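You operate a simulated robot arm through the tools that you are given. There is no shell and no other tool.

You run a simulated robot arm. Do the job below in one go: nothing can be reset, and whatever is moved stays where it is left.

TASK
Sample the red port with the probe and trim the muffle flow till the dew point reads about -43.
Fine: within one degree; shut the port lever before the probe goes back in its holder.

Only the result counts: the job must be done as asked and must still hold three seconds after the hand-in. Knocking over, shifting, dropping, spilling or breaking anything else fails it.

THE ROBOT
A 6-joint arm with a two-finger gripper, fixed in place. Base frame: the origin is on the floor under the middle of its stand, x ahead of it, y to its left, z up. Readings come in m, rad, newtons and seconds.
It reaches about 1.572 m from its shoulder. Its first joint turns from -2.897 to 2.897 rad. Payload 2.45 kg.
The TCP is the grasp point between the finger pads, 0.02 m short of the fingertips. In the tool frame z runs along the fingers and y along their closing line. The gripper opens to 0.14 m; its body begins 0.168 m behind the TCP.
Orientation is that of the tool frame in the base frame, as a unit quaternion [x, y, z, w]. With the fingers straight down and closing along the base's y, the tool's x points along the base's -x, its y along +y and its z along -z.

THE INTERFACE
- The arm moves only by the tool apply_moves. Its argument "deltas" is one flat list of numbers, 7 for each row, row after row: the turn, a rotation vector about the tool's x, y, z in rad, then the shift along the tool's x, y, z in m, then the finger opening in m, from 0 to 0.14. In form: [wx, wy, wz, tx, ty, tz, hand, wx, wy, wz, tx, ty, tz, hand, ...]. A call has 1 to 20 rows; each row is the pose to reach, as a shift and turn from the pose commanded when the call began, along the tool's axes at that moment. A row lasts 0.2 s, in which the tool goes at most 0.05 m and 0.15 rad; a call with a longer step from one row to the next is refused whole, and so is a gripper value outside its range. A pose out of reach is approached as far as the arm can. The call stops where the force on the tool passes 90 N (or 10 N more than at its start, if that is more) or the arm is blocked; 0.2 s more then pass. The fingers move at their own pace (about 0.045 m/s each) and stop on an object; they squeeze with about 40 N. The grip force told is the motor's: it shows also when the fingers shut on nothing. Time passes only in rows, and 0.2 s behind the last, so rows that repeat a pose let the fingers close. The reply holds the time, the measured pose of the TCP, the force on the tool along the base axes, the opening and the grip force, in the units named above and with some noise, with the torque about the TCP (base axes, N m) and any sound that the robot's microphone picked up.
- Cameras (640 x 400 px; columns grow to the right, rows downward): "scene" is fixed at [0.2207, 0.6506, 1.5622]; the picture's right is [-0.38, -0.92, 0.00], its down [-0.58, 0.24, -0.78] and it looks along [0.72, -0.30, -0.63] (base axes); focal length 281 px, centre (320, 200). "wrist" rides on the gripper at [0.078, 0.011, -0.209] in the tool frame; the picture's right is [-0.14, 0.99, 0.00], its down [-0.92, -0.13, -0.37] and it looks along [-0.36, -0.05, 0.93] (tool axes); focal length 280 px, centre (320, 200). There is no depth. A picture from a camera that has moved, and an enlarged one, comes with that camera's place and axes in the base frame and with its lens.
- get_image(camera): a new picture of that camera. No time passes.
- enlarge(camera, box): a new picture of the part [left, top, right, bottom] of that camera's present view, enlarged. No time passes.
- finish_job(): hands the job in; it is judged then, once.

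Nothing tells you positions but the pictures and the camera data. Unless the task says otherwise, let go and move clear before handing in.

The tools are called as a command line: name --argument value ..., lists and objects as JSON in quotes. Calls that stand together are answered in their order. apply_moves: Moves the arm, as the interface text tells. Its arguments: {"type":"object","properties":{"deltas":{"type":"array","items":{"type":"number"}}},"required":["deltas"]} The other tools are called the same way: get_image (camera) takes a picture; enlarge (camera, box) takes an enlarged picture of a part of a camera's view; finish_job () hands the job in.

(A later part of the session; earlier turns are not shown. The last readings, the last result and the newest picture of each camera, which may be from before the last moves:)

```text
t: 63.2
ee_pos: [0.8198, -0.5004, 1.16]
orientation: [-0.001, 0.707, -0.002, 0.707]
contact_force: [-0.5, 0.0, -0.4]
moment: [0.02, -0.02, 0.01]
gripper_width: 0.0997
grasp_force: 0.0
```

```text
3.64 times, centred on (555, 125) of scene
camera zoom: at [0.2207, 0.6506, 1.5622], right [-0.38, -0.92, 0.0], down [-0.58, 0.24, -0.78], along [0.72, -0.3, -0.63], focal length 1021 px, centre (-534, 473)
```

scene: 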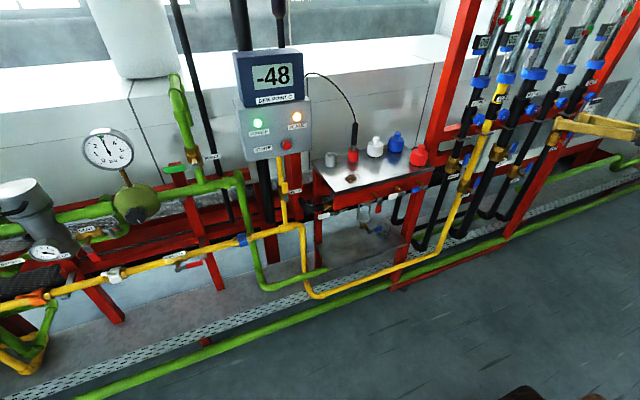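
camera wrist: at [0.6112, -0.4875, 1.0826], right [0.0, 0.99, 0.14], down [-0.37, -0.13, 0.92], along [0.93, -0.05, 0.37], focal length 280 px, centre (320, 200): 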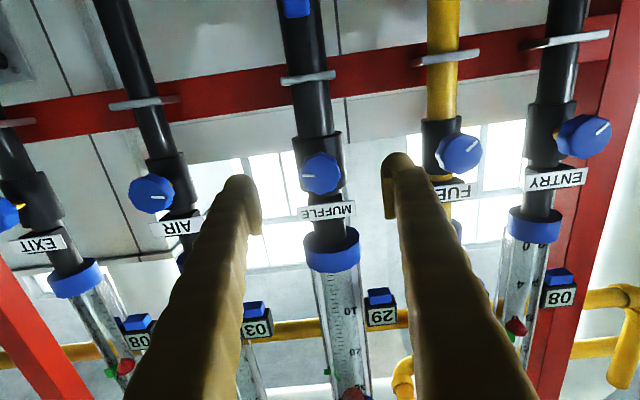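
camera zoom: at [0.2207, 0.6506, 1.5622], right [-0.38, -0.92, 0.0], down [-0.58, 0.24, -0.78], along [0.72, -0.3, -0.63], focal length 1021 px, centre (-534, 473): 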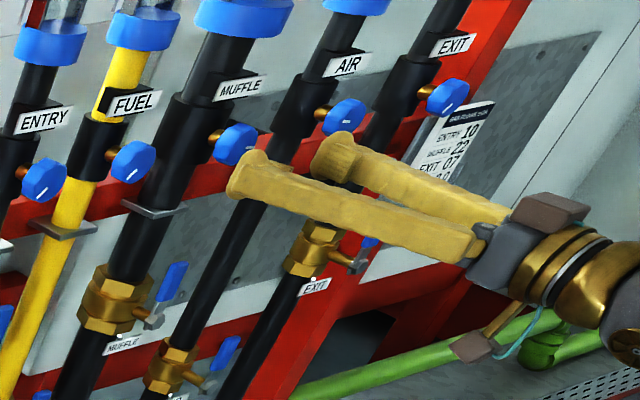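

Hand is level and centred on the knob. I advance so the pads straddle it (tips short of the label plate), then close.

apply_moves --deltas '[0, 0, 0, 0, 0.0005, 0.02, 0.1, 0, 0, 0, 0, 0.001, 0.04, 0.1, 0, 0, 0, 0, 0.001, 0.06, 0.1, 0, 0, 0, 0, 0.001, 0.06, 0.1]'

get_image --camera "wrist"

enlarge --camera "scene" --box '[470, 50, 640, 160]'

```text
t: 64.2
ee_pos: [0.8788, -0.4978, 1.159]
orientation: [0.001, 0.707, -0.001, 0.707]
contact_force: [0.3, -0.2, 0.7]
moment: [0.01, -0.02, -0.01]
gripper_width: 0.0996
grasp_force: 0.0
```

```text
taken
camera wrist: at [0.671, -0.4863, 1.0823], right [0.0, 0.99, 0.14], down [-0.37, -0.13, 0.92], along [0.93, -0.05, 0.36], focal length 280 px, centre (320, 200)
```

wrist: 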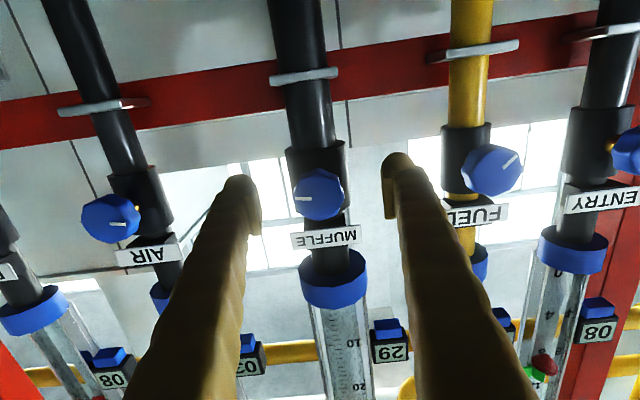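

```text
3.64 times, centred on (555, 105) of scene
camera zoom: at [0.2207, 0.6506, 1.5622], right [-0.38, -0.92, 0.0], down [-0.58, 0.24, -0.78], along [0.72, -0.3, -0.63], focal length 1021 px, centre (-534, 546)
```

zoom: 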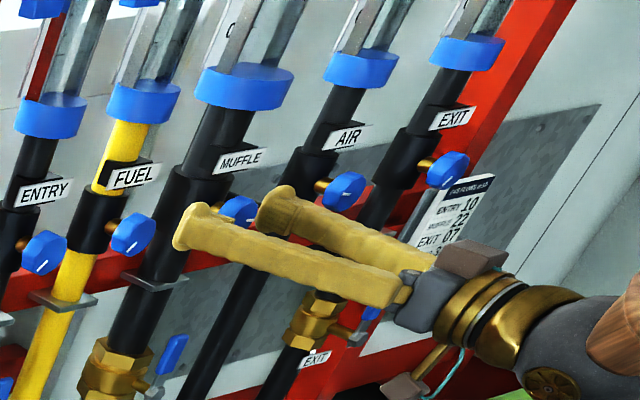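

apply_moves --deltas '[0, 0, 0, 0, 0, 0, 0.07, 0, 0, 0, 0, 0, 0, 0.05, 0, 0, 0, 0, 0, 0, 0.04, 0, 0, 0, 0, 0, 0, 0.03, 0, 0, 0, 0, 0, 0, 0.03]'

get_image --camera "wrist"

enlarge --camera "scene" --box '[460, 0, 640, 130]'

```text
t: 65.4
ee_pos: [0.8794, -0.5001, 1.159]
orientation: [-0.001, 0.707, -0.002, 0.707]
contact_force: [4.6, -17.1, 0.2]
moment: [-0.01, 0.11, -0.22]
gripper_width: 0.0397
grasp_force: 32.9
```

```text
taken
camera wrist: at [0.6707, -0.4871, 1.0823], right [0.0, 0.99, 0.14], down [-0.37, -0.13, 0.92], along [0.93, -0.05, 0.36], focal length 280 px, centre (320, 200)
```

wrist: 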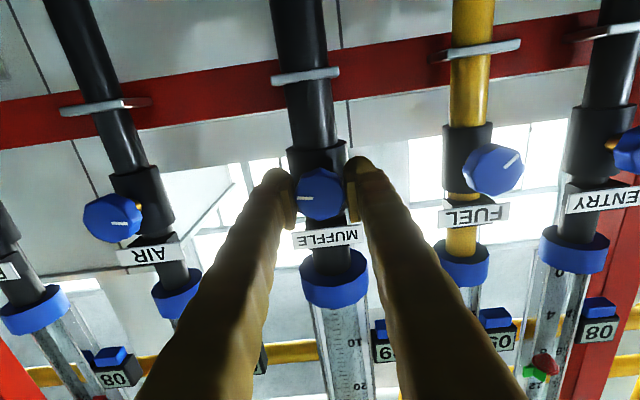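

```text
3.08 times, centred on (550, 65) of scene
camera zoom: at [0.2207, 0.6506, 1.5622], right [-0.38, -0.92, 0.0], down [-0.58, 0.24, -0.78], along [0.72, -0.3, -0.63], focal length 864 px, centre (-388, 615)
```

zoom: 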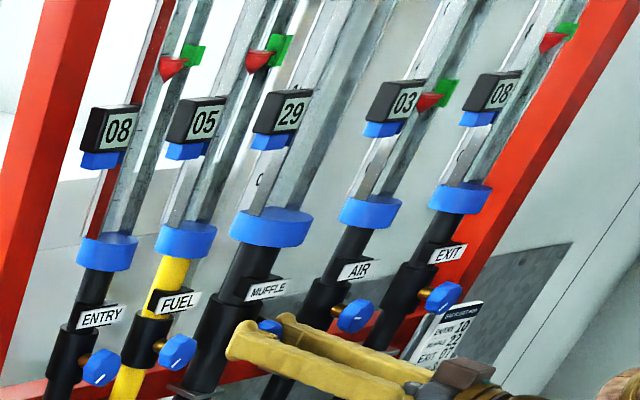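

Knob gripped (39.7 mm), flow still at 29, with a small side load of 17 N. I ease 1 mm toward −y and try a small clockwise turn (about 12°) to see the effect.

apply_moves --deltas '[0, 0, 0, 0, -0.001, 0, 0.03, 0, 0, 0.07, 0, -0.001, 0, 0.03, 0, 0, 0.14, 0, -0.001, 0, 0.03, 0, 0, 0.21, 0, -0.001, 0, 0.03, 0, 0, 0.21, 0, -0.001, 0, 0.03]'

get_image --camera "wrist"

enlarge --camera "scene" --box '[460, 0, 640, 130]'

enlarge --camera "scene" --box '[220, 40, 330, 140]'

```text
t: 66.6
ee_pos: [0.8798, -0.5002, 1.1585]
orientation: [0.075, 0.703, 0.074, 0.703]
contact_force: [0.9, 6.7, -0.5]
moment: [0.02, -0.05, 0.11]
gripper_width: 0.0392
grasp_force: 44.8
```

```text
taken
camera wrist: at [0.6706, -0.4716, 1.0864], right [0.0, 0.94, 0.34], down [-0.37, -0.32, 0.87], along [0.93, -0.12, 0.35], focal length 280 px, centre (320, 200)
```

wrist: 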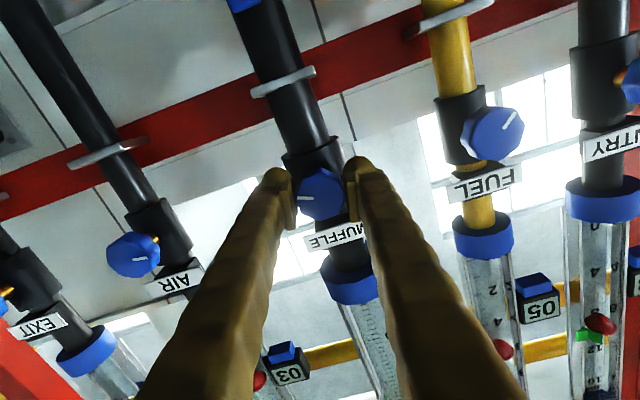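

```text
3.08 times, centred on (550, 65) of scene
camera zoom: at [0.2207, 0.6506, 1.5622], right [-0.38, -0.92, 0.0], down [-0.58, 0.24, -0.78], along [0.72, -0.3, -0.63], focal length 864 px, centre (-388, 615)
```

zoom: 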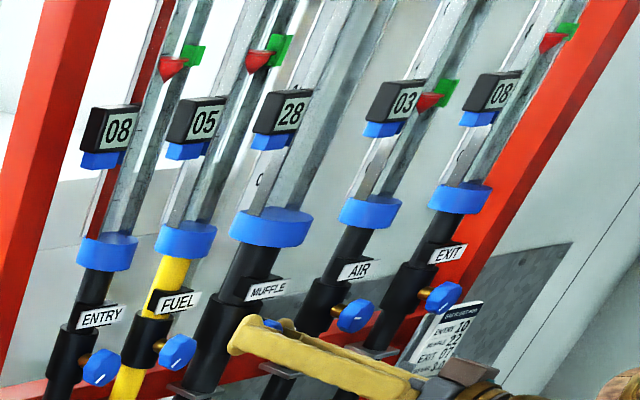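

```text
4.00 times, centred on (275, 90) of scene
camera zoom: at [0.2207, 0.6506, 1.5622], right [-0.38, -0.92, 0.0], down [-0.58, 0.24, -0.78], along [0.72, -0.3, -0.63], focal length 1123 px, centre (500, 640)
```

zoom: 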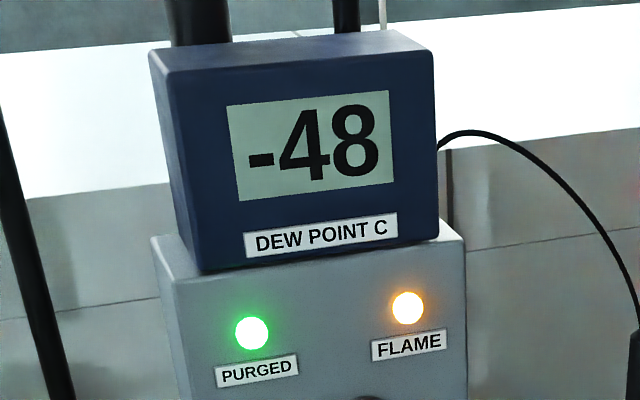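

Clockwise lowers the muffle flow (29→28 for about 0.21 rad), and the dew point lags. I turn about 0.3 rad further and check.

apply_moves --deltas '[0, 0, 0.1, 0, 0, 0, 0.03, 0, 0, 0.2, 0, 0, 0, 0.03, 0, 0, 0.3, 0, 0, 0, 0.03, 0, 0, 0.3, 0, 0, 0, 0.03]'

get_image --camera "wrist"

enlarge --camera "scene" --box '[460, 0, 640, 130]'

enlarge --camera "scene" --box '[220, 40, 330, 140]'

```text
t: 67.6
ee_pos: [0.8792, -0.4993, 1.1592]
orientation: [0.178, 0.685, 0.179, 0.684]
contact_force: [-0.4, 17.2, -4.6]
moment: [-0.03, 0.06, 0.22]
gripper_width: 0.0395
grasp_force: 44.9
```

```text
taken
camera wrist: at [0.6706, -0.4507, 1.0977], right [0.0, 0.8, 0.6], down [-0.37, -0.56, 0.74], along [0.93, -0.22, 0.29], focal length 280 px, centre (320, 200)
```

wrist: 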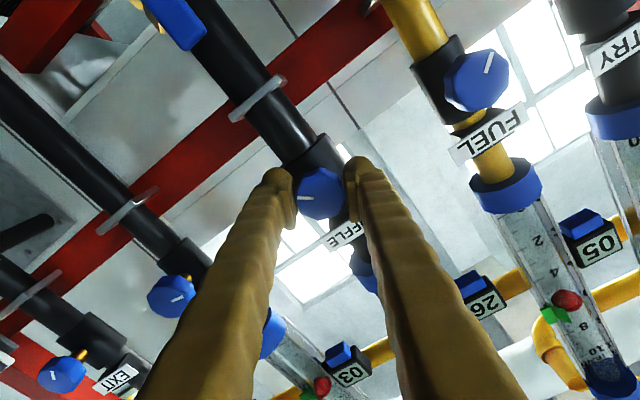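

```text
3.08 times, centred on (550, 65) of scene
camera zoom: at [0.2207, 0.6506, 1.5622], right [-0.38, -0.92, 0.0], down [-0.58, 0.24, -0.78], along [0.72, -0.3, -0.63], focal length 864 px, centre (-388, 615)
```

zoom: 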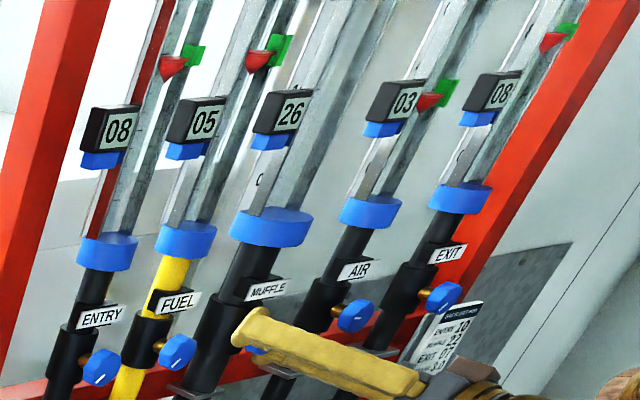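

```text
4.00 times, centred on (275, 90) of scene
camera zoom: at [0.2207, 0.6506, 1.5622], right [-0.38, -0.92, 0.0], down [-0.58, 0.24, -0.78], along [0.72, -0.3, -0.63], focal length 1123 px, centre (500, 640)
```

zoom: 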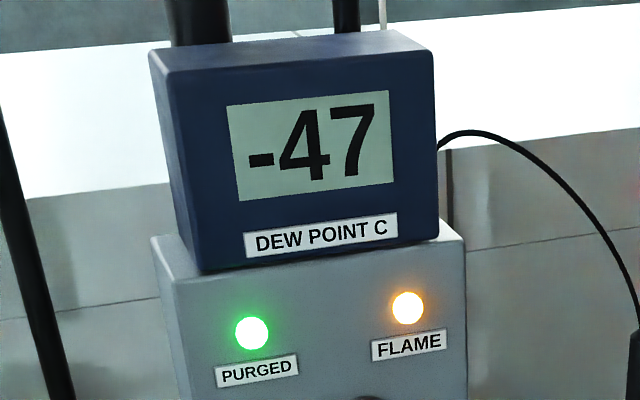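

Flow is 26 and the dew point is rising (−47). I hold still and let it settle before the next turn.

apply_moves --deltas '[0, 0, 0, 0, 0, 0, 0.03, 0, 0, 0, 0, 0, 0, 0.03, 0, 0, 0, 0, 0, 0, 0.03, 0, 0, 0, 0, 0, 0, 0.03, 0, 0, 0, 0, 0, 0, 0.03, 0, 0, 0, 0, 0, 0, 0.03, 0, 0, 0, 0, 0, 0, 0.03, 0, 0, 0, 0, 0, 0, 0.03, 0, 0, 0, 0, 0, 0, 0.03, 0, 0, 0, 0, 0, 0, 0.03, 0, 0, 0, 0, 0, 0, 0.03, 0, 0, 0, 0, 0, 0, 0.03, 0, 0, 0, 0, 0, 0, 0.03, 0, 0, 0, 0, 0, 0, 0.03, 0, 0, 0, 0, 0, 0, 0.03, 0, 0, 0, 0, 0, 0, 0.03, 0, 0, 0, 0, 0, 0, 0.03, 0, 0, 0, 0, 0, 0, 0.03, 0, 0, 0, 0, 0, 0, 0.03, 0, 0, 0, 0, 0, 0, 0.03]'

enlarge --camera "scene" --box '[220, 40, 330, 140]'

enlarge --camera "scene" --box '[460, 0, 640, 130]'

```text
t: 71.8
ee_pos: [0.8792, -0.5006, 1.16]
orientation: [0.177, 0.684, 0.178, 0.684]
contact_force: [0.6, 22.3, -2.7]
moment: [-0.04, 0.12, 0.28]
gripper_width: 0.0395
grasp_force: 45.1
```

```text
4.00 times, centred on (275, 90) of scene
camera zoom: at [0.2207, 0.6506, 1.5622], right [-0.38, -0.92, 0.0], down [-0.58, 0.24, -0.78], along [0.72, -0.3, -0.63], focal length 1123 px, centre (500, 640)
```

zoom: 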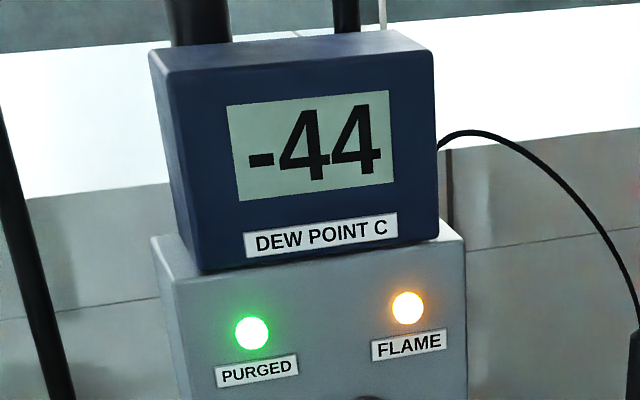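

```text
3.08 times, centred on (550, 65) of scene
camera zoom: at [0.2207, 0.6506, 1.5622], right [-0.38, -0.92, 0.0], down [-0.58, 0.24, -0.78], along [0.72, -0.3, -0.63], focal length 864 px, centre (-388, 615)
```

zoom: 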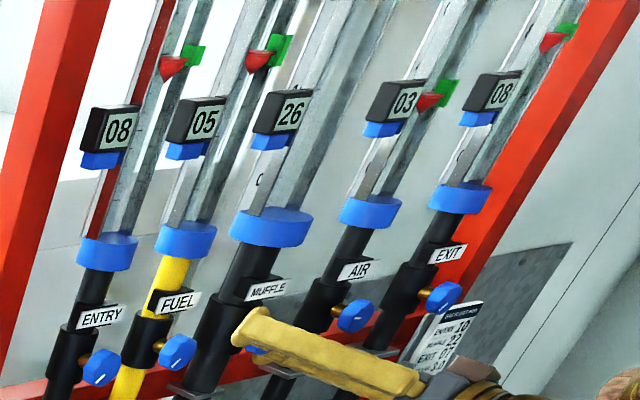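

Now −44 and possibly still rising. I wait a bit longer before deciding.

apply_moves --deltas '[0, 0, 0, 0, 0, 0, 0.03, 0, 0, 0, 0, 0, 0, 0.03, 0, 0, 0, 0, 0, 0, 0.03, 0, 0, 0, 0, 0, 0, 0.03, 0, 0, 0, 0, 0, 0, 0.03, 0, 0, 0, 0, 0, 0, 0.03, 0, 0, 0, 0, 0, 0, 0.03, 0, 0, 0, 0, 0, 0, 0.03, 0, 0, 0, 0, 0, 0, 0.03, 0, 0, 0, 0, 0, 0, 0.03, 0, 0, 0, 0, 0, 0, 0.03, 0, 0, 0, 0, 0, 0, 0.03, 0, 0, 0, 0, 0, 0, 0.03, 0, 0, 0, 0, 0, 0, 0.03, 0, 0, 0, 0, 0, 0, 0.03, 0, 0, 0, 0, 0, 0, 0.03, 0, 0, 0, 0, 0, 0, 0.03, 0, 0, 0, 0, 0, 0, 0.03, 0, 0, 0, 0, 0, 0, 0.03, 0, 0, 0, 0, 0, 0, 0.03]'

enlarge --camera "scene" --box '[220, 40, 330, 140]'

```text
t: 76.0
ee_pos: [0.8793, -0.5012, 1.1595]
orientation: [0.177, 0.684, 0.178, 0.685]
contact_force: [0.1, 9.0, 3.1]
moment: [0.01, -0.03, 0.1]
gripper_width: 0.0396
grasp_force: 44.8
```

```text
4.00 times, centred on (275, 90) of scene
camera zoom: at [0.2207, 0.6506, 1.5622], right [-0.38, -0.92, 0.0], down [-0.58, 0.24, -0.78], along [0.72, -0.3, -0.63], focal length 1123 px, centre (500, 640)
```

zoom: 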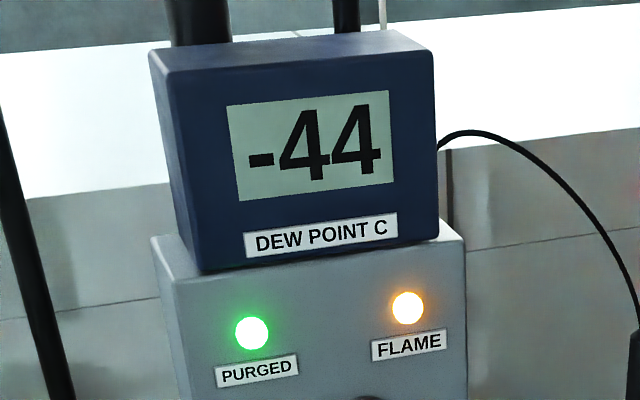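

Settled at −44. About 0.12 rad more clockwise should bring it to −43.

apply_moves --deltas '[0, 0, 0.06, 0, 0, 0, 0.03, 0, 0, 0.12, 0, 0, 0, 0.03, 0, 0, 0.12, 0, 0, 0, 0.03, 0, 0, 0.12, 0, 0, 0, 0.03, 0, 0, 0.12, 0, 0, 0, 0.03, 0, 0, 0.12, 0, 0, 0, 0.03, 0, 0, 0.12, 0, 0, 0, 0.03, 0, 0, 0.12, 0, 0, 0, 0.03, 0, 0, 0.12, 0, 0, 0, 0.03, 0, 0, 0.12, 0, 0, 0, 0.03, 0, 0, 0.12, 0, 0, 0, 0.03, 0, 0, 0.12, 0, 0, 0, 0.03, 0, 0, 0.12, 0, 0, 0, 0.03, 0, 0, 0.12, 0, 0, 0, 0.03, 0, 0, 0.12, 0, 0, 0, 0.03, 0, 0, 0.12, 0, 0, 0, 0.03, 0, 0, 0.12, 0, 0, 0, 0.03, 0, 0, 0.12, 0, 0, 0, 0.03, 0, 0, 0.12, 0, 0, 0, 0.03, 0, 0, 0.12, 0, 0, 0, 0.03]'

enlarge --camera "scene" --box '[220, 40, 330, 140]'

enlarge --camera "scene" --box '[460, 0, 640, 130]'

```text
t: 80.2
ee_pos: [0.8796, -0.5002, 1.1595]
orientation: [0.218, 0.673, 0.219, 0.672]
contact_force: [-3.8, 19.6, 8.7]
moment: [-0.01, -0.06, 0.2]
gripper_width: 0.0396
grasp_force: 45.4
```

```text
4.00 times, centred on (275, 90) of scene
camera zoom: at [0.2207, 0.6506, 1.5622], right [-0.38, -0.92, 0.0], down [-0.58, 0.24, -0.78], along [0.72, -0.3, -0.63], focal length 1123 px, centre (500, 640)
```

zoom: 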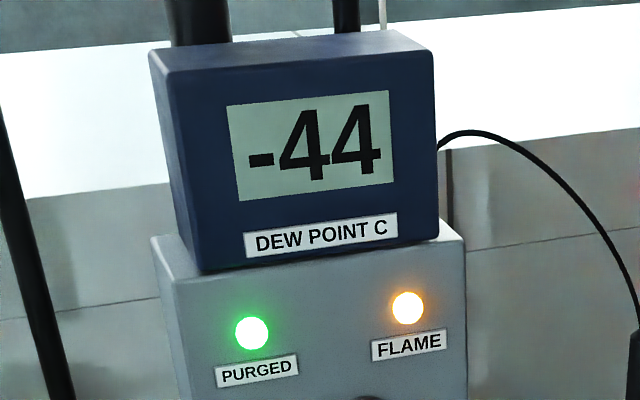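

```text
3.08 times, centred on (550, 65) of scene
camera zoom: at [0.2207, 0.6506, 1.5622], right [-0.38, -0.92, 0.0], down [-0.58, 0.24, -0.78], along [0.72, -0.3, -0.63], focal length 864 px, centre (-388, 615)
```

zoom: 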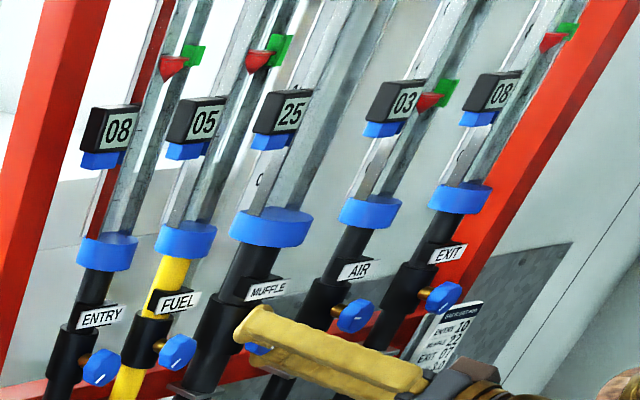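

Flow now 25, dew point reading −44, probably just under the rounding edge. I nudge 0.08 rad further and wait.

apply_moves --deltas '[0, 0, 0.08, 0, 0, 0, 0.03, 0, 0, 0.08, 0, 0, 0, 0.03, 0, 0, 0.08, 0, 0, 0, 0.03, 0, 0, 0.08, 0, 0, 0, 0.03, 0, 0, 0.08, 0, 0, 0, 0.03, 0, 0, 0.08, 0, 0, 0, 0.03, 0, 0, 0.08, 0, 0, 0, 0.03, 0, 0, 0.08, 0, 0, 0, 0.03, 0, 0, 0.08, 0, 0, 0, 0.03, 0, 0, 0.08, 0, 0, 0, 0.03, 0, 0, 0.08, 0, 0, 0, 0.03, 0, 0, 0.08, 0, 0, 0, 0.03, 0, 0, 0.08, 0, 0, 0, 0.03, 0, 0, 0.08, 0, 0, 0, 0.03, 0, 0, 0.08, 0, 0, 0, 0.03, 0, 0, 0.08, 0, 0, 0, 0.03, 0, 0, 0.08, 0, 0, 0, 0.03, 0, 0, 0.08, 0, 0, 0, 0.03, 0, 0, 0.08, 0, 0, 0, 0.03, 0, 0, 0.08, 0, 0, 0, 0.03]'

enlarge --camera "scene" --box '[220, 40, 330, 140]'

enlarge --camera "scene" --box '[460, 0, 640, 130]'

get_image --camera "wrist"

```text
t: 84.4
ee_pos: [0.879, -0.5009, 1.1587]
orientation: [0.245, 0.663, 0.245, 0.663]
contact_force: [-0.6, 12.3, 17.5]
moment: [0.01, -0.17, 0.11]
gripper_width: 0.0392
grasp_force: 45.6
```

```text
4.00 times, centred on (275, 90) of scene
camera zoom: at [0.2207, 0.6506, 1.5622], right [-0.38, -0.92, 0.0], down [-0.58, 0.24, -0.78], along [0.72, -0.3, -0.63], focal length 1123 px, centre (500, 640)
```

zoom: 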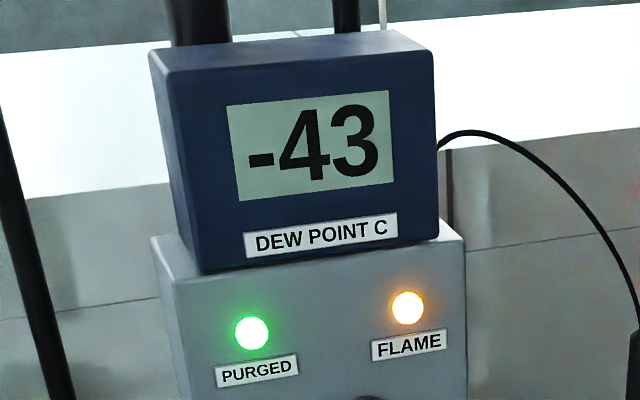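

```text
3.08 times, centred on (550, 65) of scene
camera zoom: at [0.2207, 0.6506, 1.5622], right [-0.38, -0.92, 0.0], down [-0.58, 0.24, -0.78], along [0.72, -0.3, -0.63], focal length 864 px, centre (-388, 615)
```

zoom: 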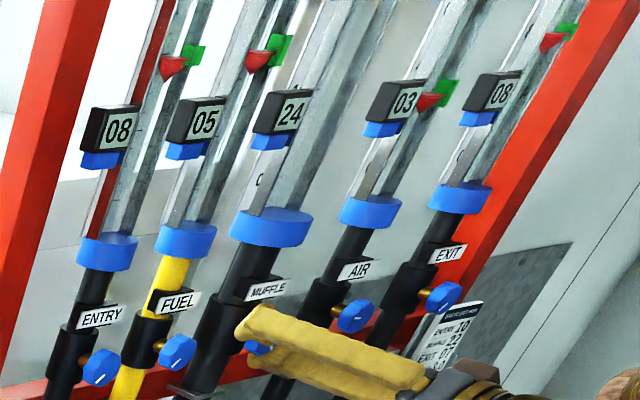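

```text
taken
camera wrist: at [0.6708, -0.4395, 1.1086], right [0.0, 0.66, 0.75], down [-0.37, -0.7, 0.62], along [0.93, -0.28, 0.24], focal length 280 px, centre (320, 200)
```

wrist: 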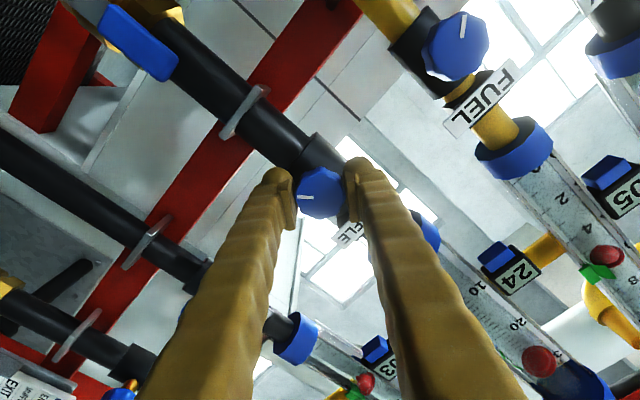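

Reading −43 with flow 24. I hold and confirm it is steady.

apply_moves --deltas '[0, 0, 0, 0, 0, 0, 0.03, 0, 0, 0, 0, 0, 0, 0.03, 0, 0, 0, 0, 0, 0, 0.03, 0, 0, 0, 0, 0, 0, 0.03, 0, 0, 0, 0, 0, 0, 0.03, 0, 0, 0, 0, 0, 0, 0.03, 0, 0, 0, 0, 0, 0, 0.03, 0, 0, 0, 0, 0, 0, 0.03, 0, 0, 0, 0, 0, 0, 0.03, 0, 0, 0, 0, 0, 0, 0.03, 0, 0, 0, 0, 0, 0, 0.03, 0, 0, 0, 0, 0, 0, 0.03, 0, 0, 0, 0, 0, 0, 0.03, 0, 0, 0, 0, 0, 0, 0.03, 0, 0, 0, 0, 0, 0, 0.03, 0, 0, 0, 0, 0, 0, 0.03, 0, 0, 0, 0, 0, 0, 0.03, 0, 0, 0, 0, 0, 0, 0.03, 0, 0, 0, 0, 0, 0, 0.03, 0, 0, 0, 0, 0, 0, 0.03]'

enlarge --camera "scene" --box '[220, 40, 330, 140]'

enlarge --camera "wrist" --box '[430, 220, 590, 400]'

```text
t: 88.6
ee_pos: [0.8806, -0.5003, 1.1597]
orientation: [0.244, 0.663, 0.246, 0.663]
contact_force: [-1.5, 7.6, 17.5]
moment: [-0.03, -0.23, 0.1]
gripper_width: 0.0393
grasp_force: 45.2
```

```text
4.00 times, centred on (275, 90) of scene
camera zoom: at [0.2207, 0.6506, 1.5622], right [-0.38, -0.92, 0.0], down [-0.58, 0.24, -0.78], along [0.72, -0.3, -0.63], focal length 1123 px, centre (500, 640)
```

zoom: 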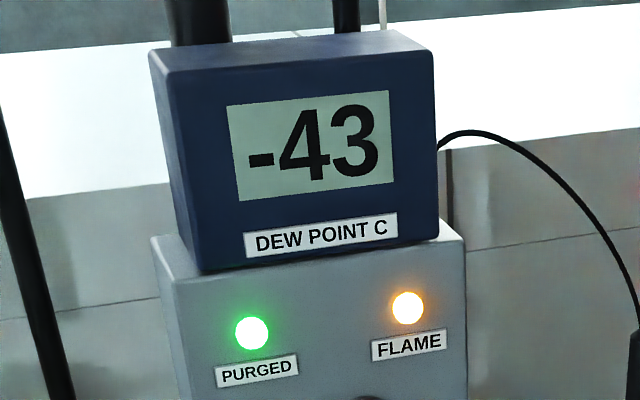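

```text
2.22 times, centred on (510, 310) of wrist
camera zoom: at [0.6708, -0.4394, 1.1086], right [0.0, 0.66, 0.75], down [-0.37, -0.7, 0.62], along [0.93, -0.28, 0.24], focal length 623 px, centre (-102, -44)
```

zoom: 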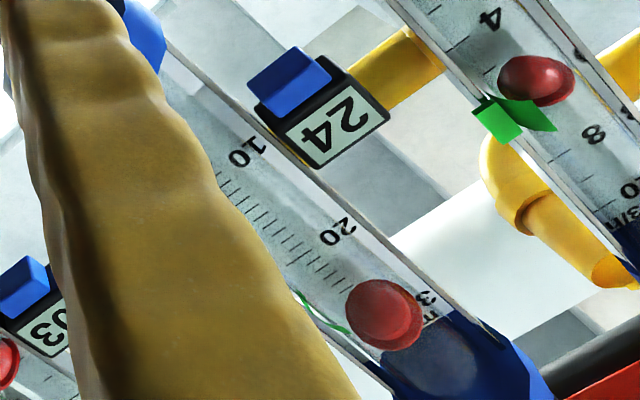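

Stable at −43. I release the knob by opening a little and back straight off.

apply_moves --deltas '[0, 0, 0, 0, 0, 0, 0.045, 0, 0, 0, 0, 0, 0, 0.06, 0, 0, 0, 0, 0, 0, 0.065, 0, 0, 0, 0, 0, 0, 0.065, 0, 0, 0, 0, 0, -0.03, 0.065, 0, 0, 0, 0, 0, -0.06, 0.065, 0, 0, 0, 0, 0, -0.1, 0.065, 0, 0, 0, 0, 0, -0.14, 0.065]'

enlarge --camera "scene" --box '[220, 40, 330, 140]'

enlarge --camera "scene" --box '[460, 0, 640, 130]'

get_image --camera "wrist"

```text
t: 90.4
ee_pos: [0.739, -0.4991, 1.1606]
orientation: [0.244, 0.663, 0.246, 0.663]
contact_force: [-0.1, 0.2, 0.4]
moment: [0.0, -0.01, 0.0]
gripper_width: 0.065
grasp_force: 0.0
```

```text
4.00 times, centred on (275, 90) of scene
camera zoom: at [0.2207, 0.6506, 1.5622], right [-0.38, -0.92, 0.0], down [-0.58, 0.24, -0.78], along [0.72, -0.3, -0.63], focal length 1123 px, centre (500, 640)
```

zoom: 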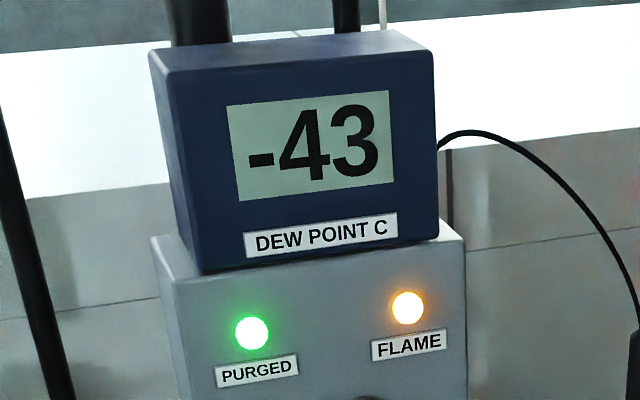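

```text
3.08 times, centred on (550, 65) of scene
camera zoom: at [0.2207, 0.6506, 1.5622], right [-0.38, -0.92, 0.0], down [-0.58, 0.24, -0.78], along [0.72, -0.3, -0.63], focal length 864 px, centre (-388, 615)
```

zoom: 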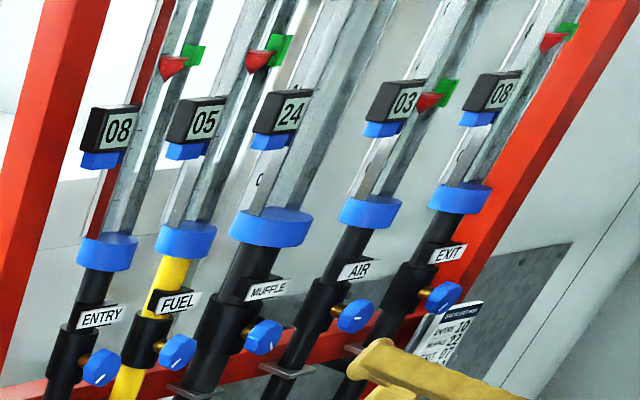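

```text
taken
camera wrist: at [0.5302, -0.4384, 1.1089], right [0.0, 0.66, 0.75], down [-0.37, -0.7, 0.62], along [0.93, -0.28, 0.24], focal length 280 px, centre (320, 200)
```

wrist: 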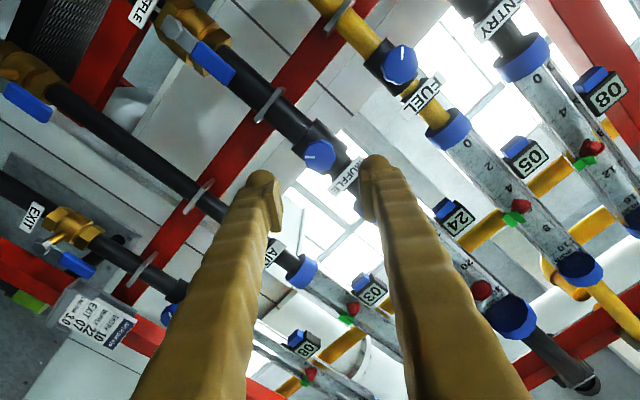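

The reading holds at −43 after release. Next I must return to the lever, so I first unwind the wrist: roll back, then pitch down to fingers-down.

apply_moves --deltas '[0, 0, -0.142, 0, 0, 0, 0.05, 0, 0, -0.284, 0, 0, 0, 0.03, 0, 0, -0.426, 0, 0, 0, 0.01, 0, 0, -0.568, 0, 0, 0, 0, 0, 0, -0.71, 0, 0, 0, 0, 0, 0, -0.71, 0, 0, 0, 0]'

```text
t: 91.8
ee_pos: [0.7386, -0.5002, 1.1598]
orientation: [0.0, 0.707, -0.001, 0.707]
contact_force: [0.0, -0.4, 0.2]
moment: [-0.01, -0.01, 0.02]
gripper_width: 0.0002
grasp_force: 29.6
```

apply_moves --deltas '[0, 0.131, 0, -0.0167, 0.0083, -0.0065, 0, 0, 0.262, 0, -0.0333, 0.0167, -0.013, 0, 0, 0.393, 0, -0.05, 0.025, -0.0195, 0, 0, 0.524, 0, -0.0667, 0.0333, -0.026, 0, 0, 0.654, 0, -0.0833, 0.0417, -0.0325, 0, 0, 0.785, 0, -0.1, 0.05, -0.039, 0]'

```text
t: 93.2
ee_pos: [0.7003, -0.4505, 1.2591]
orientation: [-0.001, 0.924, -0.001, 0.382]
contact_force: [0.0, -0.3, -0.4]
moment: [0.0, -0.02, 0.0]
gripper_width: 0.0002
grasp_force: 29.5
```

apply_moves --deltas '[0, 0.131, 0, -0.0118, 0.0333, -0.0118, 0, 0, 0.262, 0, -0.0236, 0.0667, -0.0236, 0, 0, 0.393, 0, -0.0354, 0.1, -0.0354, 0, 0, 0.524, 0, -0.0471, 0.1333, -0.0471, 0, 0, 0.654, 0, -0.0589, 0.1667, -0.0589, 0, 0, 0.785, 0, -0.0707, 0.2, -0.0707, 0]'

```text
t: 94.6
ee_pos: [0.6993, -0.2495, 1.3613]
orientation: [0.001, 1.0, -0.002, -0.001]
contact_force: [0.0, -0.5, 0.4]
moment: [-0.04, -0.02, 0.01]
gripper_width: 0.0
grasp_force: 29.2
```

Fingers are straight down again. I translate across to the lever side at a safe height.

apply_moves --deltas '[0, 0, 0, -0.0002, 0.0444, 0.0037, 0, 0, 0, 0, -0.0004, 0.0889, 0.0073, 0, 0, 0, 0, -0.0007, 0.1333, 0.011, 0, 0, 0, 0, -0.0009, 0.1778, 0.0147, 0, 0, 0, 0, -0.0011, 0.2222, 0.0183, 0, 0, 0, 0, -0.0013, 0.2667, 0.022, 0, 0, 0, 0, -0.0016, 0.3111, 0.0257, 0, 0, 0, 0, -0.0018, 0.3556, 0.0293, 0, 0, 0, 0, -0.002, 0.4, 0.033, 0]'

enlarge --camera "scene" --box '[220, 40, 330, 140]'

```text
t: 96.6
ee_pos: [0.7012, 0.1507, 1.3247]
orientation: [0.001, 1.0, -0.001, 0.0]
contact_force: [-0.1, -0.2, 0.4]
moment: [0.03, -0.04, -0.03]
gripper_width: 0.0004
grasp_force: 29.4
```

```text
4.00 times, centred on (275, 90) of scene
camera zoom: at [0.2207, 0.6506, 1.5622], right [-0.38, -0.92, 0.0], down [-0.58, 0.24, -0.78], along [0.72, -0.3, -0.63], focal length 1123 px, centre (500, 640)
```

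zoom: 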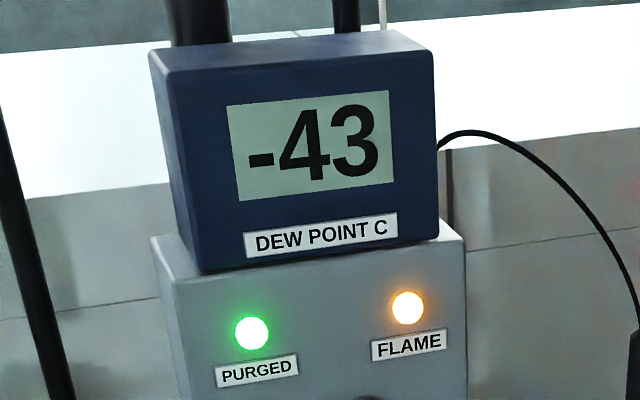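

Still −43. I retrace the proven path: pitch 45°, then 70°.

apply_moves --deltas '[0, -0.131, 0, -0.0033, 0, 0.029, 0, 0, -0.262, 0, -0.0067, 0, 0.058, 0, 0, -0.393, 0, -0.01, 0, 0.087, 0, 0, -0.524, 0, -0.0133, 0, 0.116, 0, 0, -0.654, 0, -0.0167, 0, 0.145, 0, 0, -0.785, 0, -0.02, 0, 0.174, 0]'

```text
t: 98.0
ee_pos: [0.7228, 0.1507, 1.1508]
orientation: [-0.001, 0.924, 0.0, 0.383]
contact_force: [0.6, -0.4, -0.4]
moment: [-0.02, 0.0, 0.01]
gripper_width: 0.0
grasp_force: 29.3
```

apply_moves --deltas '[0, -0.087, 0, -0.0136, 0.0199, 0.0223, 0, 0, -0.174, 0, -0.0272, 0.0397, 0.0447, 0, 0, -0.262, 0, -0.0407, 0.0596, 0.067, 0, 0, -0.349, 0, -0.0543, 0.0794, 0.0894, 0, 0, -0.436, 0, -0.0679, 0.0993, 0.1117, 0, 0, -0.436, 0, -0.0679, 0.0993, 0.1117, 0]'

```text
t: 99.4
ee_pos: [0.8483, 0.2496, 1.1205]
orientation: [-0.001, 0.819, -0.001, 0.574]
contact_force: [-0.2, -0.1, -0.8]
moment: [-0.01, -0.01, -0.02]
gripper_width: 0.0
grasp_force: 29.4
```

apply_moves --deltas '[0, 0, -0.1428, 0, 0, 0, 0, 0, 0, -0.2856, 0, 0, 0, 0, 0, 0, -0.4284, 0, 0, 0, 0, 0, 0, -0.5712, 0, 0, 0, 0, 0, 0, -0.714, 0, 0, 0, 0, 0, 0, -0.8568, 0, 0, 0, 0, 0, 0, -0.9996, 0, 0, 0, 0, 0, 0, -1.1424, 0, 0, 0, 0, 0, 0, -1.2852, 0, 0, 0, 0, 0, 0, -1.428, 0, 0, 0, 0, 0, 0, -1.571, 0, 0, 0, 0]'

get_image --camera "wrist"

```text
t: 101.8
ee_pos: [0.8485, 0.2506, 1.1209]
orientation: [0.581, -0.578, 0.407, -0.403]
contact_force: [-0.9, 0.2, -0.2]
moment: [0.02, 0.0, -0.01]
gripper_width: 0.0
grasp_force: 29.5
```

```text
taken
camera wrist: at [0.6496, 0.1732, 1.1828], right [-0.34, 0.13, -0.93], down [-0.3, 0.92, 0.24], along [0.89, 0.36, -0.27], focal length 280 px, centre (320, 200)
```

wrist: 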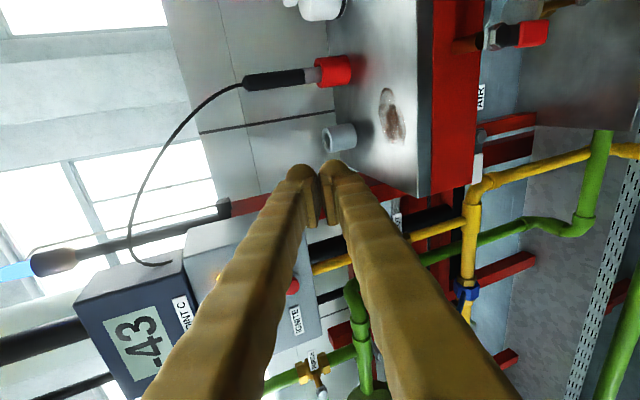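

Good. Now I drop down in front of the lever with slightly less pitch, staying clear in x.

apply_moves --deltas '[-0.028, 0, 0, 0.0117, 0.0369, -0.0011, 0, -0.056, 0, 0, 0.0235, 0.0738, -0.0022, 0, -0.084, 0, 0, 0.0352, 0.1106, -0.0033, 0, -0.112, 0, 0, 0.047, 0.1475, -0.0044, 0, -0.14, 0, 0, 0.0587, 0.1844, -0.0055, 0, -0.14, 0, 0, 0.0587, 0.1844, -0.0055, 0]'

get_image --camera "wrist"

```text
t: 103.2
ee_pos: [0.7817, 0.1903, 0.947]
orientation: [0.606, -0.606, 0.365, -0.364]
contact_force: [0.0, 0.1, 1.1]
moment: [0.03, -0.02, 0.02]
gripper_width: 0.0
grasp_force: 30.0
```

```text
taken
camera wrist: at [0.5912, 0.1135, 1.0369], right [-0.47, 0.14, -0.87], down [-0.26, 0.92, 0.28], along [0.84, 0.36, -0.39], focal length 280 px, centre (320, 200)
```

wrist: 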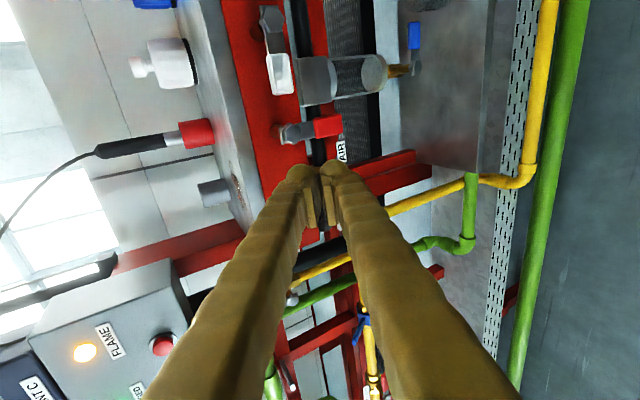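

The lever hangs down (open) at y ≈ 0.15, and the white lever's tip ends at y ≈ 0.112, z ≥ 0.918. I'll come in on the −y side of the red handle, low enough to pass beneath the white one.

apply_moves --deltas '[0, 0, 0, 0.0213, 0.0083, 0.0068, 0, 0, 0, 0, 0.0427, 0.0166, 0.0135, 0, 0, 0, 0, 0.064, 0.0249, 0.0203, 0, 0, 0, 0, 0.0853, 0.0332, 0.027, 0, 0, 0, 0, 0.0853, 0.0332, 0.027, 0]'

get_image --camera "wrist"

```text
t: 104.4
ee_pos: [0.7876, 0.1056, 0.9081]
orientation: [-0.605, 0.608, -0.367, 0.36]
contact_force: [0.1, 0.5, 0.7]
moment: [0.0, 0.01, 0.01]
gripper_width: 0.0
grasp_force: 29.1
```

```text
taken
camera wrist: at [0.5984, 0.0309, 0.9974], right [-0.47, 0.14, -0.87], down [-0.26, 0.92, 0.28], along [0.85, 0.36, -0.39], focal length 280 px, centre (320, 200)
```

wrist: 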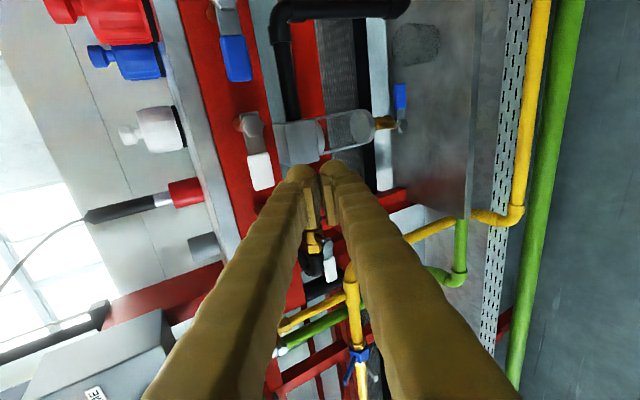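

enlarge --camera "scene" --box '[330, 150, 450, 240]'

apply_moves --deltas '[0, 0, 0, 0, 0.0062, 0.0033, 0, 0, 0, 0, 0, 0.0062, 0.03, 0, 0, 0, 0, 0, 0.0062, 0.05, 0, 0, 0, 0, 0, 0.0062, 0.0705, 0, 0, 0, 0, 0, 0.0062, 0.0705, 0]'

get_image --camera "wrist"

enlarge --camera "scene" --box '[330, 150, 450, 240]'

```text
4.44 times, centred on (390, 195) of scene
camera zoom: at [0.2207, 0.6506, 1.5622], right [-0.38, -0.92, 0.0], down [-0.58, 0.24, -0.78], along [0.72, -0.3, -0.63], focal length 1248 px, centre (9, 222)
```

zoom: 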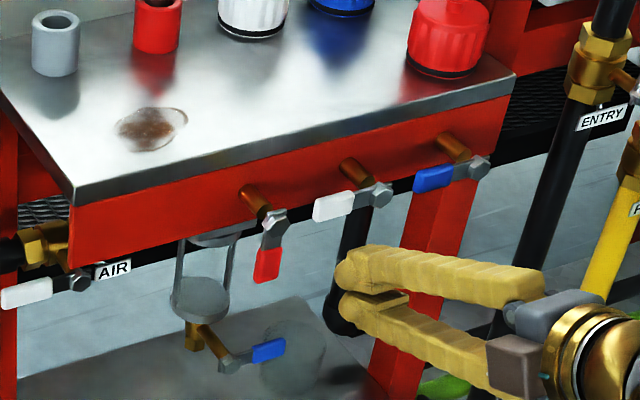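

```text
t: 105.6
ee_pos: [0.847, 0.1129, 0.872]
orientation: [-0.605, 0.608, -0.368, 0.359]
contact_force: [-0.1, -0.2, -0.2]
moment: [0.0, -0.01, -0.04]
gripper_width: 0.0001
grasp_force: 28.8
out of reach, approached as far as the arm can: row 2, 3, 4, 5
```

```text
taken
camera wrist: at [0.6577, 0.04, 0.9622], right [-0.47, 0.14, -0.87], down [-0.25, 0.93, 0.28], along [0.85, 0.35, -0.4], focal length 280 px, centre (320, 200)
```

wrist: 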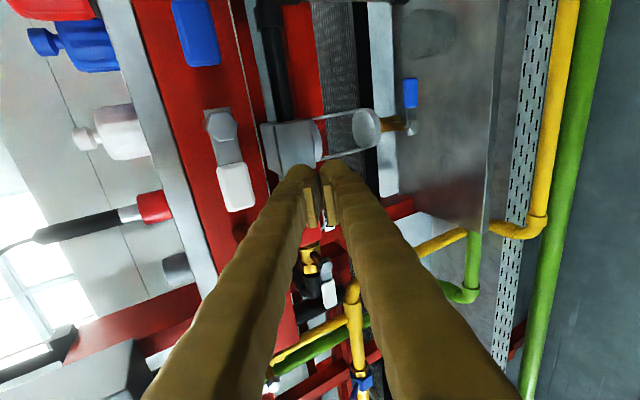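

```text
4.44 times, centred on (390, 195) of scene
camera zoom: at [0.2207, 0.6506, 1.5622], right [-0.38, -0.92, 0.0], down [-0.58, 0.24, -0.78], along [0.72, -0.3, -0.63], focal length 1248 px, centre (9, 222)
```

zoom: 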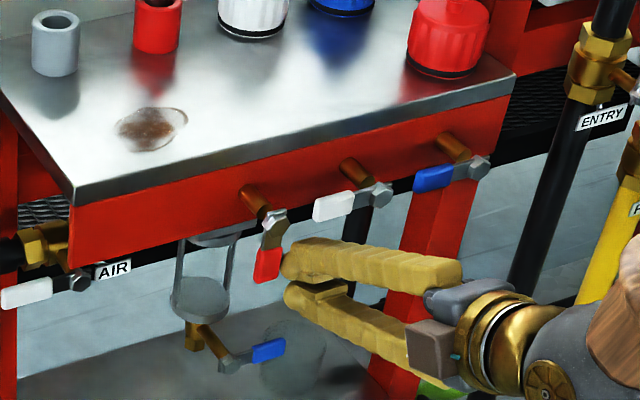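

The fingers are just on the −y side of the hanging handle. I advance slightly and sweep toward +y to start closing the lever.

apply_moves --deltas '[0, 0, 0, -0.0121, -0.0025, 0.0087, 0, 0, 0, 0, -0.0221, -0.0025, 0.0087, 0, 0, 0, 0, -0.0321, -0.0025, 0.0086, 0]'

get_image --camera "wrist"

enlarge --camera "scene" --box '[330, 150, 450, 240]'

```text
t: 106.4
ee_pos: [0.8555, 0.1451, 0.8687]
orientation: [0.607, -0.606, 0.365, -0.363]
contact_force: [-2.4, -2.5, 0.4]
moment: [0.08, -0.06, 0.0]
gripper_width: 0.0
grasp_force: 29.6
```

```text
taken
camera wrist: at [0.667, 0.0683, 0.9591], right [-0.47, 0.14, -0.87], down [-0.27, 0.92, 0.28], along [0.84, 0.36, -0.39], focal length 280 px, centre (320, 200)
```

wrist: 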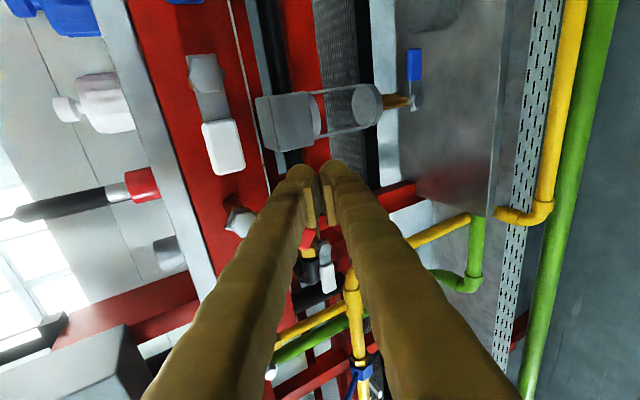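

```text
4.44 times, centred on (390, 195) of scene
camera zoom: at [0.2207, 0.6506, 1.5622], right [-0.38, -0.92, 0.0], down [-0.58, 0.24, -0.78], along [0.72, -0.3, -0.63], focal length 1248 px, centre (9, 222)
```

zoom: 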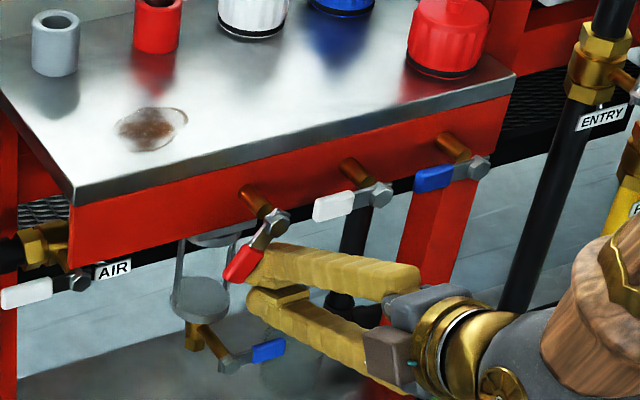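

The lever is swinging toward closed. I continue in +y.

apply_moves --deltas '[0, 0, 0, -0.01, 0, 0, 0, 0, 0, 0, -0.02, 0, 0, 0, 0, 0, 0, -0.03, 0, 0, 0, 0, 0, 0, -0.04, 0, 0, 0]'

get_image --camera "wrist"

enlarge --camera "scene" --box '[330, 150, 450, 240]'

```text
t: 107.4
ee_pos: [0.8551, 0.1846, 0.8689]
orientation: [0.607, -0.606, 0.364, -0.363]
contact_force: [-2.2, 0.4, -1.1]
moment: [0.02, -0.04, 0.04]
gripper_width: 0.0002
grasp_force: 29.5
```

```text
taken
camera wrist: at [0.6667, 0.1087, 0.9581], right [-0.47, 0.13, -0.87], down [-0.27, 0.92, 0.28], along [0.84, 0.36, -0.39], focal length 280 px, centre (320, 200)
```

wrist: 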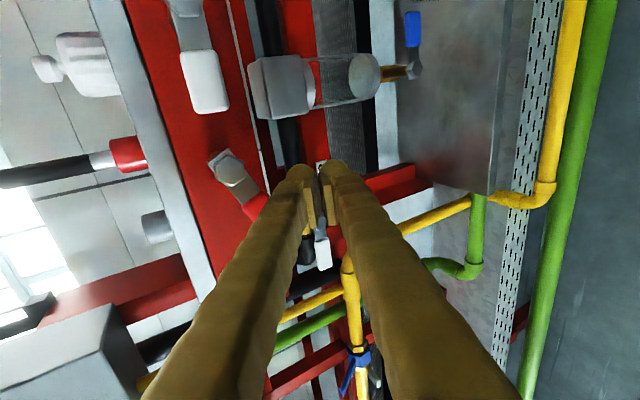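

```text
4.44 times, centred on (390, 195) of scene
camera zoom: at [0.2207, 0.6506, 1.5622], right [-0.38, -0.92, 0.0], down [-0.58, 0.24, -0.78], along [0.72, -0.3, -0.63], focal length 1248 px, centre (9, 222)
```

zoom: 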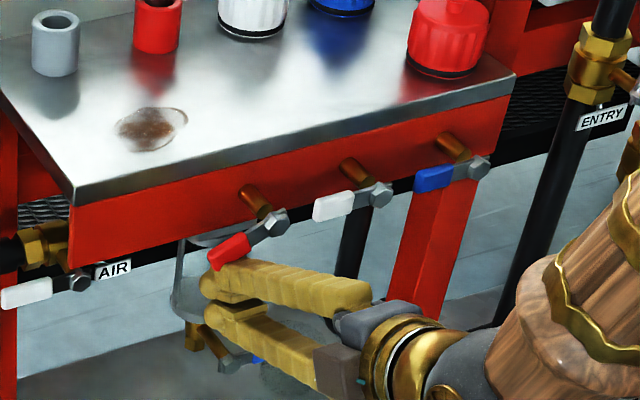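

Lever is about 25° below closed. I move slightly outward, then lift under the handle.

apply_moves --deltas '[0, 0, 0, -0.01, 0, 0, 0, 0, 0, 0, -0.01, -0.0071, -0.0038, 0, 0, 0, 0, -0.01, -0.0124, -0.0066, 0, 0, 0, 0, -0.01, -0.0159, -0.0084, 0]'

get_image --camera "wrist"

enlarge --camera "scene" --box '[330, 150, 450, 240]'

enlarge --camera "scene" --box '[220, 40, 330, 140]'

```text
t: 108.4
ee_pos: [0.8565, 0.194, 0.8869]
orientation: [0.606, -0.606, 0.365, -0.364]
contact_force: [-1.0, -0.7, -0.6]
moment: [-0.04, -0.03, -0.02]
gripper_width: 0.0
grasp_force: 29.1
```

```text
taken
camera wrist: at [0.6679, 0.1184, 0.9769], right [-0.46, 0.14, -0.88], down [-0.27, 0.92, 0.28], along [0.84, 0.36, -0.39], focal length 280 px, centre (320, 200)
```

wrist: 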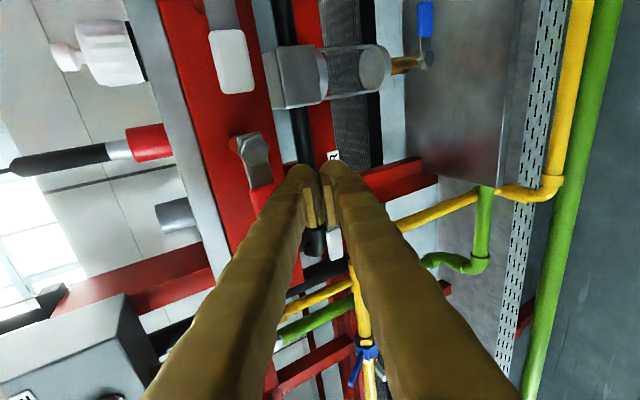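

```text
4.44 times, centred on (390, 195) of scene
camera zoom: at [0.2207, 0.6506, 1.5622], right [-0.38, -0.92, 0.0], down [-0.58, 0.24, -0.78], along [0.72, -0.3, -0.63], focal length 1248 px, centre (9, 222)
```

zoom: 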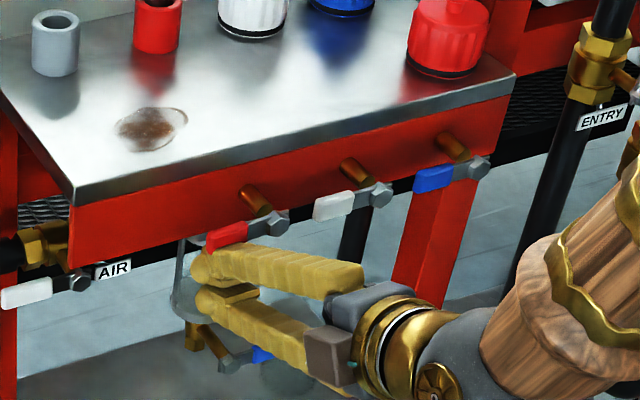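

```text
4.00 times, centred on (275, 90) of scene
camera zoom: at [0.2207, 0.6506, 1.5622], right [-0.38, -0.92, 0.0], down [-0.58, 0.24, -0.78], along [0.72, -0.3, -0.63], focal length 1123 px, centre (500, 640)
```

zoom: 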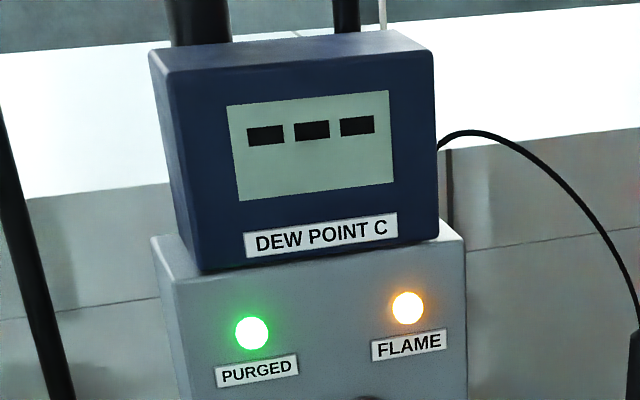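

The display has gone blank (port shutting) and the lever is nearly horizontal. I lift the last millimetres gently to seat it.

apply_moves --deltas '[0, 0, 0, 0, -0.0013, -0.0007, 0, 0, 0, 0, 0, -0.0026, -0.0014, 0]'

```text
t: 109.0
ee_pos: [0.8551, 0.1953, 0.8895]
orientation: [0.606, -0.605, 0.365, -0.364]
contact_force: [-2.4, 0.2, -1.2]
moment: [-0.06, -0.02, 0.04]
gripper_width: 0.0002
grasp_force: 29.2
```

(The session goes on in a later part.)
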